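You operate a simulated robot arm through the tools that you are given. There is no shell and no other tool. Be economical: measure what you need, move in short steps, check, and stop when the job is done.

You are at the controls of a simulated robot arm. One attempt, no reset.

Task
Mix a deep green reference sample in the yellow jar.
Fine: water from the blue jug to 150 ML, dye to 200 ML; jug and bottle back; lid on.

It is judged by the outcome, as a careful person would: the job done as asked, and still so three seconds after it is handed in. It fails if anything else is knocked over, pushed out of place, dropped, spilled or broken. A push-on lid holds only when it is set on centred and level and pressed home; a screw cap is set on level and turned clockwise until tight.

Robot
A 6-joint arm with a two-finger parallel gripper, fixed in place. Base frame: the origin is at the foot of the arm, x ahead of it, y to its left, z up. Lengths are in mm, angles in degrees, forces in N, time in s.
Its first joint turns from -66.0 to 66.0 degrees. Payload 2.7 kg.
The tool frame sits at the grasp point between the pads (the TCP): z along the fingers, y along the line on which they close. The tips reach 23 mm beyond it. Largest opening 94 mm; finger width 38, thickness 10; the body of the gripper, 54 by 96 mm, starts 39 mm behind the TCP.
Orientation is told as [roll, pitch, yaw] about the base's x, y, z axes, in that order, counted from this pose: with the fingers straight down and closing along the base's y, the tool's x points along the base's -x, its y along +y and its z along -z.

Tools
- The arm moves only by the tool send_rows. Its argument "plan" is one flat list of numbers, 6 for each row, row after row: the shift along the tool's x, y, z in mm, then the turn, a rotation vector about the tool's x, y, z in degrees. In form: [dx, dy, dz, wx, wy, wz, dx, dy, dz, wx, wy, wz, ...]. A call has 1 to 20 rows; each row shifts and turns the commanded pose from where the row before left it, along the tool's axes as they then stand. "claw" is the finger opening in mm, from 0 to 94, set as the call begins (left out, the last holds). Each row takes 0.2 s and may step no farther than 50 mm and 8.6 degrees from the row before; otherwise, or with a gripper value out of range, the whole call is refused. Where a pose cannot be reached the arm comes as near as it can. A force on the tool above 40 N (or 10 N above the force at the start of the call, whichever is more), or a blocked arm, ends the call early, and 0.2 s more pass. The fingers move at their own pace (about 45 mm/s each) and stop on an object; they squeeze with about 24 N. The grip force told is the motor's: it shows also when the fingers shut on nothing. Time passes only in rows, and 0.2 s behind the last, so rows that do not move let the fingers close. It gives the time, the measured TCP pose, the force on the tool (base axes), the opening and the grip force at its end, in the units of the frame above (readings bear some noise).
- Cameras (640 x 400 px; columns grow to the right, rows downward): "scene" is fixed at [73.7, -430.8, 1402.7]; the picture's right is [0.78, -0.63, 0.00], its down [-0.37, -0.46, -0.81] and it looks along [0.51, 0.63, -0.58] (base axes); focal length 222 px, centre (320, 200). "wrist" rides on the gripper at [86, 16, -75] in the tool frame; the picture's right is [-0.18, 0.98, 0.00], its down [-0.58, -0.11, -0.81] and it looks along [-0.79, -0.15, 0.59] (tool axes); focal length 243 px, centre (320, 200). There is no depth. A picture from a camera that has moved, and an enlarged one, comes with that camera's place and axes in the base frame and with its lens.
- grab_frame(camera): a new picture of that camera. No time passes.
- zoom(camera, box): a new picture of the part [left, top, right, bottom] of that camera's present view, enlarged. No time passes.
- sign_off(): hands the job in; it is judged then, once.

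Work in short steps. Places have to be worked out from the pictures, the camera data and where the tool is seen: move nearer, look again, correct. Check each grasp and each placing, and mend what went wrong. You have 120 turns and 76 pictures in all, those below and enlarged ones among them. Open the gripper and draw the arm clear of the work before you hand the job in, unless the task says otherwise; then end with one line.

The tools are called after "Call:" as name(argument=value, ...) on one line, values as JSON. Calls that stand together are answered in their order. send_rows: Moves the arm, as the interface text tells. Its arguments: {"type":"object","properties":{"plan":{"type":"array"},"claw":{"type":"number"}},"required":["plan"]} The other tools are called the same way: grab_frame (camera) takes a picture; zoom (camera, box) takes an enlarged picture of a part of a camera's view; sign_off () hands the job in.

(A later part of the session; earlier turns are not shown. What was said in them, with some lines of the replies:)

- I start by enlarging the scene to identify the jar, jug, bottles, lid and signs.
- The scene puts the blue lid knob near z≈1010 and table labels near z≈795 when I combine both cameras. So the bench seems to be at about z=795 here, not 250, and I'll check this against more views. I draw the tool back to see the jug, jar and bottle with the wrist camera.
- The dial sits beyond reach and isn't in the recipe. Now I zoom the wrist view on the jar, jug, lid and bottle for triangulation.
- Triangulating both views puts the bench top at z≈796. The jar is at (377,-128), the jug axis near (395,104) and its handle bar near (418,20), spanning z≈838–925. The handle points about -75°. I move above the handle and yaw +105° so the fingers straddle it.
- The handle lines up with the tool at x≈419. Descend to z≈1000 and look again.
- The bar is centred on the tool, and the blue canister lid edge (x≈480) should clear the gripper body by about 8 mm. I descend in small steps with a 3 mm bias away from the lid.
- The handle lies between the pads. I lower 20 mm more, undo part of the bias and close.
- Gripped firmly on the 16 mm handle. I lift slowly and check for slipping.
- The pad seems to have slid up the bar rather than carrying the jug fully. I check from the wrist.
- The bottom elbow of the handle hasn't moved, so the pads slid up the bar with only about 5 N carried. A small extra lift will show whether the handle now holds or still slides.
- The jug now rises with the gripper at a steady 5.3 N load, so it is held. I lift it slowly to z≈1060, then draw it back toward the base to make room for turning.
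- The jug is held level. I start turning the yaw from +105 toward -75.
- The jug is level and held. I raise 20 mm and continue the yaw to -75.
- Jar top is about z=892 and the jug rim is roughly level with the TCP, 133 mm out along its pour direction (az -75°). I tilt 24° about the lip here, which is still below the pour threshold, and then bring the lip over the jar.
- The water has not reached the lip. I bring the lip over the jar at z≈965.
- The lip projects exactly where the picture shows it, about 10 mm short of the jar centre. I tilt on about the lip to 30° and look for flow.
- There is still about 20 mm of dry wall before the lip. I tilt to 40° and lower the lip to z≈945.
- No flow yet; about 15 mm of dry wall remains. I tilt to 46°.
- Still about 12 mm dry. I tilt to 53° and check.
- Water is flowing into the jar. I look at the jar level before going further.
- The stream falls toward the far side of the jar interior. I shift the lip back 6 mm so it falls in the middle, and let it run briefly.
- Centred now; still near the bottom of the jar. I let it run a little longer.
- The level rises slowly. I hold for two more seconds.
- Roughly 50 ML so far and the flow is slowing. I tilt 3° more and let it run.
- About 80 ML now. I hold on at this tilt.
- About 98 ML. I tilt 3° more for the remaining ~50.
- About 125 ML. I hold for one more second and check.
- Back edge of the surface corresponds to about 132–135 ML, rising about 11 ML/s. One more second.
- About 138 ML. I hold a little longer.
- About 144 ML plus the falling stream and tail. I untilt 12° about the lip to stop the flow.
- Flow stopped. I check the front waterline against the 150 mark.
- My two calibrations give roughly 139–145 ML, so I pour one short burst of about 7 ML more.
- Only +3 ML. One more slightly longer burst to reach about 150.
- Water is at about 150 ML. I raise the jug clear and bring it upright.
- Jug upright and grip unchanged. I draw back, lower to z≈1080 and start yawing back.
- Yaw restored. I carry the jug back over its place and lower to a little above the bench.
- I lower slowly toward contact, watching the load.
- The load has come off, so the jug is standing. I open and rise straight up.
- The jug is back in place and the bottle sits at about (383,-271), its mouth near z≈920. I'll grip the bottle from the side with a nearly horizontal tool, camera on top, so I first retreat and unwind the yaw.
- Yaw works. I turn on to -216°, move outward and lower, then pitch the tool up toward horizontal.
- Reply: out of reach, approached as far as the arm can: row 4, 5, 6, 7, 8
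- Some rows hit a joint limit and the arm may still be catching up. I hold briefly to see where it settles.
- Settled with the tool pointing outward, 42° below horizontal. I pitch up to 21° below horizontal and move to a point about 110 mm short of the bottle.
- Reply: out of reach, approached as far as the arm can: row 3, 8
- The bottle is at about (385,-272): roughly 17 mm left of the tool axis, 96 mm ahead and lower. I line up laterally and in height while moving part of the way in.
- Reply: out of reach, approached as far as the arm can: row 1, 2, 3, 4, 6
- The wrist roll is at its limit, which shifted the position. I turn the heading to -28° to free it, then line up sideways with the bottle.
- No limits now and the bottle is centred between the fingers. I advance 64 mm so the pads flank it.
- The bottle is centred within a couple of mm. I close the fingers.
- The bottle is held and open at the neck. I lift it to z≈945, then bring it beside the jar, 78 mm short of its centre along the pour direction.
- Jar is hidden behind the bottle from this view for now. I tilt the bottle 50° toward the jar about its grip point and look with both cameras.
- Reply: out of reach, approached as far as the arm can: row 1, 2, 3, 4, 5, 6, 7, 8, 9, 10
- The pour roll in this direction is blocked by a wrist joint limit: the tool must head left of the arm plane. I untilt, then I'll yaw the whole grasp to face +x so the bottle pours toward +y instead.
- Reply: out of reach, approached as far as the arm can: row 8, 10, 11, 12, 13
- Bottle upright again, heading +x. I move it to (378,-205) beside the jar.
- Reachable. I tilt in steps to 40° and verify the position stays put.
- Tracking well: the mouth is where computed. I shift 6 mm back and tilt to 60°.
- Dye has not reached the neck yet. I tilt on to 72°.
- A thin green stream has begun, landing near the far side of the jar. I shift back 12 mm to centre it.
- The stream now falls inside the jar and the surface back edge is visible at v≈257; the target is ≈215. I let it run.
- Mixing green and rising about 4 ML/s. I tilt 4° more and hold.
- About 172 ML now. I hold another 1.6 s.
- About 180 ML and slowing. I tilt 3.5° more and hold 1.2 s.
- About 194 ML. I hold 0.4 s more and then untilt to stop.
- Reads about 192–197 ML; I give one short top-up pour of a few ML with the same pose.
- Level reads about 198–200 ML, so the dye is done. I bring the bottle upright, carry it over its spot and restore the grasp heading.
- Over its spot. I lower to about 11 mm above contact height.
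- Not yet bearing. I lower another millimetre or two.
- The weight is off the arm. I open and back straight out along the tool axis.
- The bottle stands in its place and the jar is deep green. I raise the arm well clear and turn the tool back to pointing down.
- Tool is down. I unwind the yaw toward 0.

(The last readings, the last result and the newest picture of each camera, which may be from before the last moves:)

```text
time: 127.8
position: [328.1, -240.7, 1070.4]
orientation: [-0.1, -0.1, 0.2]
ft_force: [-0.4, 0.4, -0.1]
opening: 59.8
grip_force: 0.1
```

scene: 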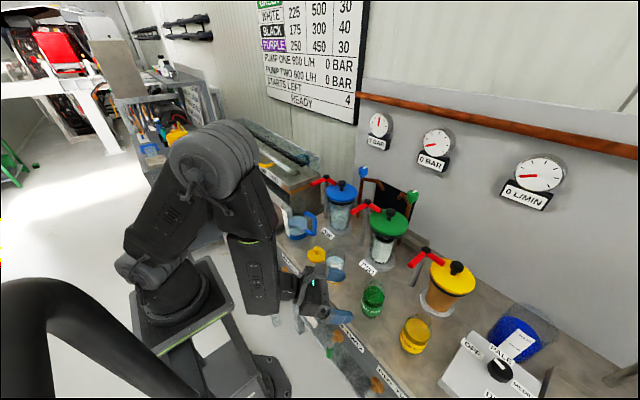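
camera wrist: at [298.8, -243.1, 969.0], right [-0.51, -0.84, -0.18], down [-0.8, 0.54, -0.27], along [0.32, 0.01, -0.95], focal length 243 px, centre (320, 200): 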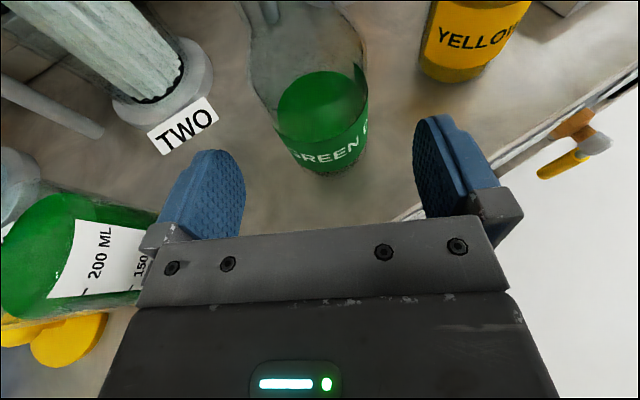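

Orientation is square again. I move above and just behind the lid to locate it precisely.

Call:
send_rows(plan=[-2.8, 33.5, 11.7, 0, 0, 0, -2.8, 33.5, 11.7, 0, 0, 0, -2.8, 33.5, 11.7, 0, 0, 0, -2.8, 33.5, 11.7, 0, 0, 0, -2.8, 33.5, 11.7, 0, 0, 0, -2.8, 33.5, 11.7, 0, 0, 0])

Call:
zoom(camera="wrist", box=[240, 10, 432, 130])

```text
time: 129.2
position: [343.5, -41.2, 997.6]
orientation: [-0.1, -0.1, 0.0]
ft_force: [1.1, 0.0, 0.2]
opening: 60.0
grip_force: 0.1
```

```text
3.33 times, centred on (336, 70) of wrist
camera zoom: at [257.9, -25.2, 1072.9], right [0.18, 0.98, 0.0], down [0.58, -0.11, 0.81], along [0.79, -0.15, -0.59], focal length 809 px, centre (267, 633)
```

zoom: 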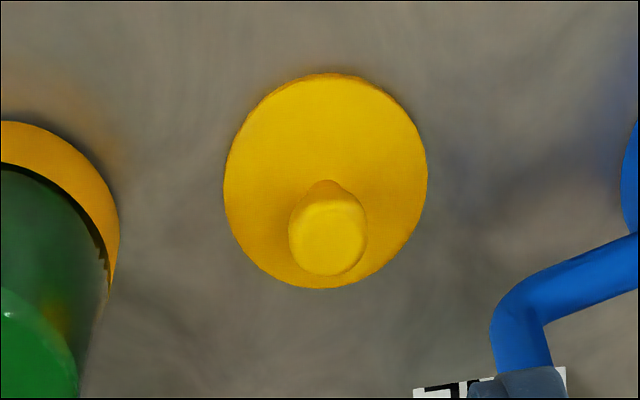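

The lid is centred at about (381,-30), knob centre z≈839 and 23 mm wide. I yaw 40° to keep clear of the jug handle and descend over the knob.

Call:
send_rows(plan=[-18.7, 5.3, 0, 0, 0, 0, -18.8, 5.4, 0, 0, 0, 0, 0, 0, 0, 0, 0, -8, 0, 0, 0, 0, 0, -8, 0, 0, 0, 0, 0, -8, 0, 0, 0, 0, 0, -8, 0, 0, 0, 0, 0, -8, 0, 0, 30, 0, 0, 0, 0, 0, 30, 0, 0, 0, 0, 0, 30, 0, 0, 0, 0, 0, 20, 0, 0, 0, 0, 0, 15, 0, 0, 0], claw=50)

Call:
send_rows(plan=[0, 0, 12, 0, 0, 0, 0, 0, 10, 0, 0, 0, 0, 0, 8, 0, 0, 0])

```text
time: 131.8
position: [384.2, -30.0, 875.2]
orientation: [-0.1, 0.0, 40.0]
ft_force: [0.1, 0.0, 0.3]
opening: 50.0
grip_force: 0.0
```

```text
time: 132.6
position: [382.5, -29.5, 844.7]
orientation: [-0.1, -0.1, 40.0]
ft_force: [0.3, 0.2, -1.0]
opening: 49.9
grip_force: 0.1
```

I go 3 mm lower and close on the knob.

Call:
send_rows(plan=[0, 0, 3, 0, 0, 0])

Call:
send_rows(plan=[0, 0, 0, 0, 0, 0, 0, 0, 0, 0, 0, 0, 0, 0, 0, 0, 0, 0, 0, 0, 0, 0, 0, 0], claw=0)

Call:
send_rows(plan=[0, 0, -3, 0, 0, 0, 0, 0, -6, 0, 0, 0, 0, 0, -12, 0, 0, 0, 0, 0, -20, 0, 0, 0, 0, 0, -25, 0, 0, 0, 0, 0, -25, 0, 0, 0, 0, 0, -25, 0, 0, 0, 0, 0, -14, 0, 0, 0])

Call:
zoom(camera="scene", box=[290, 215, 386, 275])

```text
time: 133.0
position: [382.7, -30.6, 841.9]
orientation: [-0.1, 0.0, 40.0]
ft_force: [-0.6, -0.4, 0.1]
opening: 50.1
grip_force: 0.2
```

```text
time: 134.0
position: [382.2, -30.1, 841.7]
orientation: [-0.1, 0.0, 40.0]
ft_force: [-0.7, 0.4, 0.3]
opening: 22.4
grip_force: 24.4
```

```text
time: 135.8
position: [382.2, -31.1, 973.2]
orientation: [-0.2, 0.0, 40.0]
ft_force: [-0.6, 0.9, -0.5]
opening: 22.2
grip_force: 23.5
```

```text
6.67 times, centred on (338, 245) of scene
camera zoom: at [73.7, -430.8, 1402.7], right [0.78, -0.63, 0.0], down [-0.37, -0.46, -0.81], along [0.51, 0.63, -0.58], focal length 1480 px, centre (200, -100)
```

zoom: 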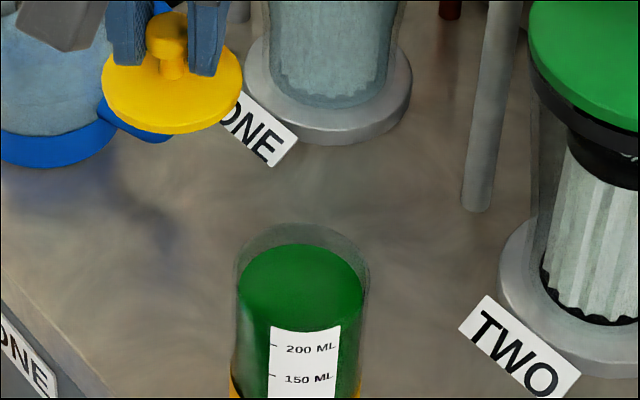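

The lid is held level, and the liquid's back edge still matches 200 ML. I carry the lid over the jar at (376,-128) and hover about 12 mm above the rim.

Call:
send_rows(plan=[10, -10.6, 0, 0, 0, 0, 14, -14.7, 0, 0, 0, 0, 16, -16.9, 0, 0, 0, 0, 15, -15.8, 0, 0, 0, 0, 12, -12.7, 0, 0, 0, 0, 0, 0, 8, 0, 0, 0, 0, 0, 8, 0, 0, 0, 0, 0, 7, 0, 0, 0, 0, 0, 0, 0, 0, 0])

Call:
zoom(camera="scene", box=[312, 235, 360, 265])

```text
time: 137.8
position: [377.5, -127.7, 950.2]
orientation: [0.0, 0.0, 40.0]
ft_force: [-0.4, 0.2, -0.3]
opening: 22.3
grip_force: 23.7
```

```text
13.33 times, centred on (336, 250) of scene
camera zoom: at [73.7, -430.8, 1402.7], right [0.78, -0.63, 0.0], down [-0.37, -0.46, -0.81], along [0.51, 0.63, -0.58], focal length 2959 px, centre (107, -467)
```

zoom: 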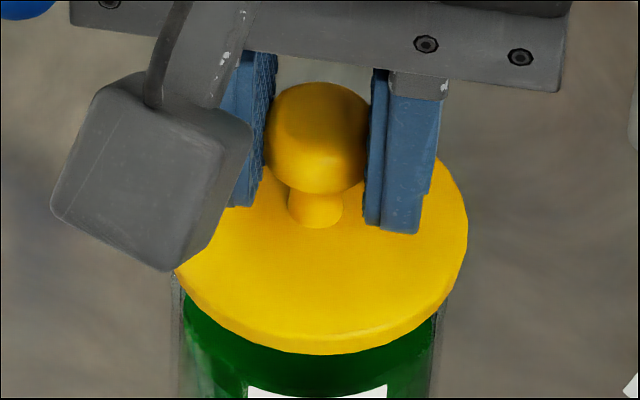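

Lid and jar agree within about 1 mm in both image directions. I lower gently and feel for the rim.

Call:
send_rows(plan=[0, 0, 3, 0, 0, 0, 0, 0, 3, 0, 0, 0, 0, 0, 2, 0, 0, 0, 0, 0, 0, 0, 0, 0])

Call:
send_rows(plan=[0, 0, 1, 0, 0, 0, 0, 0, 1, 0, 0, 0, 0, 0, 0, 0, 0, 0])

Call:
send_rows(plan=[0, 0, 1, 0, 0, 0, 0, 0, 1, 0, 0, 0, 0, 0, 0, 0, 0, 0])

```text
time: 138.8
position: [377.8, -127.2, 942.3]
orientation: [-0.1, 0.0, 40.0]
ft_force: [-0.4, 0.5, -0.4]
opening: 22.2
grip_force: 24.0
```

```text
time: 139.6
position: [376.0, -126.8, 937.9]
orientation: [-0.1, 0.0, 40.0]
ft_force: [0.6, -0.8, -0.6]
opening: 22.1
grip_force: 24.5
```

```text
time: 140.4
position: [375.8, -126.6, 937.3]
orientation: [-0.1, 0.0, 40.0]
ft_force: [0.1, -0.5, 0.3]
opening: 22.3
grip_force: 24.0
```

No contact yet. A tiny lateral correction, then on down.

Call:
send_rows(plan=[0.8, -0.4, 0.5, 0, 0, 0, 0, 0, 1, 0, 0, 0, 0, 0, 0, 0, 0, 0])

Call:
send_rows(plan=[0, 0, 1, 0, 0, 0, 0, 0, 1, 0, 0, 0, 0, 0, 0, 0, 0, 0])

Call:
send_rows(plan=[0, 0, 1, 0, 0, 0, 0, 0, 1, 0, 0, 0, 0, 0, 0, 0, 0, 0])

```text
time: 141.2
position: [377.3, -126.8, 937.7]
orientation: [-0.3, 0.0, 40.2]
ft_force: [-4.9, -4.4, 26.7]
opening: 22.2
grip_force: 24.3
```

```text
time: 142.0
position: [375.9, -128.0, 932.7]
orientation: [-0.2, -0.1, 40.0]
ft_force: [-0.6, -4.8, 25.6]
opening: 22.2
grip_force: 23.8
```

```text
time: 142.8
position: [375.9, -127.8, 931.2]
orientation: [-0.2, -0.1, 40.0]
ft_force: [1.3, -5.2, 26.8]
opening: 22.3
grip_force: 23.9
```

The rim is met and the lid moves down under about 26 N. To press it home without relying on grip friction, I release, rise, close the fingers and press on the knob from above.

Call:
send_rows(plan=[0, 0, -1, 0, 0, 0, 0, 0, 0, 0, 0, 0, 0, 0, 0, 0, 0, 0], claw=50)

Call:
send_rows(plan=[0, 0, -10, 0, 0, 0, 0, 0, -20, 0, 0, 0, 0, 0, -25, 0, 0, 0])

Call:
zoom(camera="scene", box=[304, 230, 368, 270])

```text
time: 143.6
position: [374.4, -126.7, 931.3]
orientation: [-0.1, -0.1, 39.9]
ft_force: [0.6, 0.6, 0.2]
opening: 50.3
grip_force: 0.0
```

```text
time: 144.4
position: [375.5, -127.1, 988.8]
orientation: [-0.2, 0.0, 40.1]
ft_force: [-0.1, 0.9, 0.3]
opening: 50.2
grip_force: 0.1
```

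```text
10.00 times, centred on (336, 250) of scene
camera zoom: at [73.7, -430.8, 1402.7], right [0.78, -0.63, 0.0], down [-0.37, -0.46, -0.81], along [0.51, 0.63, -0.58], focal length 2219 px, centre (160, -300)
```

zoom: 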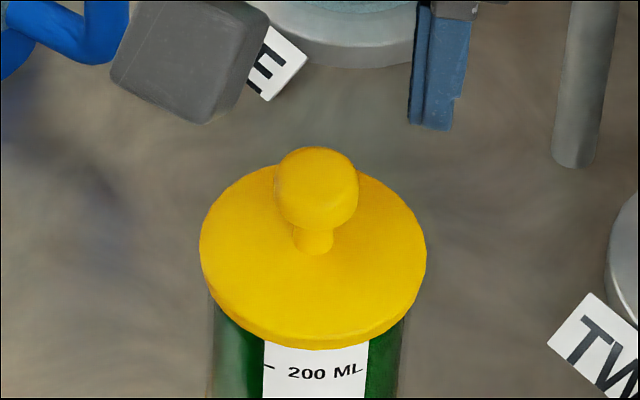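

The lid is centred and level on the rim. I close the fingers and press on the knob to make sure it is home.

Call:
send_rows(plan=[0.6, -0.3, 0, 0, 0, 0, 0, 0, 0, 0, 0, 0, 0, 0, 0, 0, 0, 0, 0, 0, 8, 0, 0, 0, 0, 0, 4, 0, 0, 0], claw=0)

Call:
send_rows(plan=[0, 0, 2, 0, 0, 0, 0, 0, 2, 0, 0, 0, 0, 0, 2, 0, 0, 0, 0, 0, 2, 0, 0, 0, 0, 0, 2, 0, 0, 0, 0, 0, 2, 0, 0, 0])

```text
time: 145.6
position: [375.7, -128.4, 976.0]
orientation: [-0.2, 0.0, 40.0]
ft_force: [-0.2, -0.4, 0.2]
opening: 0.1
grip_force: 24.0
```

```text
time: 147.0
position: [374.9, -128.1, 963.3]
orientation: [-0.1, -0.1, 40.0]
ft_force: [0.3, 0.2, 0.0]
opening: 0.0
grip_force: 23.7
```

No contact yet at z≈963; continuing down slowly until the force builds.

Call:
send_rows(plan=[0, 0, 1.5, 0, 0, 0, 0, 0, 1.5, 0, 0, 0, 0, 0, 1.5, 0, 0, 0, 0, 0, 1.5, 0, 0, 0, 0, 0, 1, 0, 0, 0, 0, 0, 1, 0, 0, 0])

```text
time: 148.4
position: [375.4, -128.6, 956.0]
orientation: [-0.2, 0.0, 40.1]
ft_force: [-0.8, -1.3, 7.3]
opening: 0.0
grip_force: 23.5
```

Contact at z≈956 (7 N). I press further in small steps.

Call:
send_rows(plan=[0, 0, 1, 0, 0, 0, 0, 0, 1, 0, 0, 0, 0, 0, 1, 0, 0, 0])

Call:
send_rows(plan=[0, 0, 1, 0, 0, 0, 0, 0, 1, 0, 0, 0, 0, 0, 1, 0, 0, 0])

```text
time: 149.2
position: [376.7, -128.1, 955.3]
orientation: [-0.5, -0.2, 40.0]
ft_force: [-2.7, 0.2, 7.7]
opening: 0.1
grip_force: 24.3
stopped in row 3: the force on the tool passed its limit (the readings are from after the stop); the commanded pose is now the measured one
```

```text
time: 150.0
position: [378.4, -130.3, 955.9]
orientation: [-0.7, -0.3, 40.0]
ft_force: [-3.3, -0.2, 8.3]
opening: 0.0
grip_force: 23.8
stopped in row 3: the force on the tool passed its limit (the readings are from after the stop); the commanded pose is now the measured one
```

The force passes 40 N with no further travel, so the lid is hard home. I rise clear, open, and take the last picture.

Call:
send_rows(plan=[0, 0, -10, 0, 0, 0, 0, 0, -30, 0, 0, 0, 0, 0, -40, 0, 0, 0, 0, 0, -40, 0, 0, 0, 35, 0, -30, 0, 0, 0, 35, 0, -30, 0, 0, 0, 35, 0, 0, 0, 0, 0])

Call:
send_rows(plan=[0, 0, 0, 0, 0, 0, 0, 0, 0, 0, 0, 0, 0, 0, 0, 0, 0, 0], claw=94)

Call:
zoom(camera="scene", box=[280, 220, 408, 320])

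```text
time: 151.6
position: [295.5, -195.4, 1132.3]
orientation: [-0.6, -0.3, 40.1]
ft_force: [-0.4, -0.1, -0.2]
opening: 0.0
grip_force: 24.1
```

```text
time: 152.4
position: [295.7, -195.3, 1133.9]
orientation: [-0.7, -0.4, 40.1]
ft_force: [0.1, 0.1, 0.4]
opening: 68.8
grip_force: 0.0
```

```text
4.00 times, centred on (344, 270) of scene
camera zoom: at [73.7, -430.8, 1402.7], right [0.78, -0.63, 0.0], down [-0.37, -0.46, -0.81], along [0.51, 0.63, -0.58], focal length 888 px, centre (224, -80)
```

zoom: 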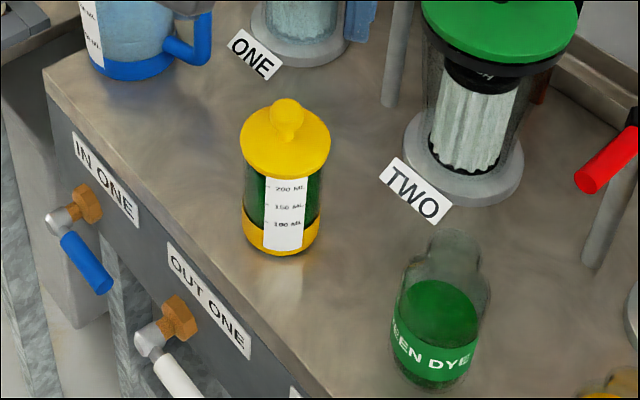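

The jar is deep green with its lid on level, and the jug and bottle are back upright in their places. The arm is clear with the gripper open, so I hand the job in.

Call:
sign_off()

```text
The job is handed in.
```

I mixed the deep green sample in the yellow jar: water to about 150 ML, then green dye to about 200 ML (camera readings, good to a few ML). The lid is pressed home, and the jug and bottle are back in their places.
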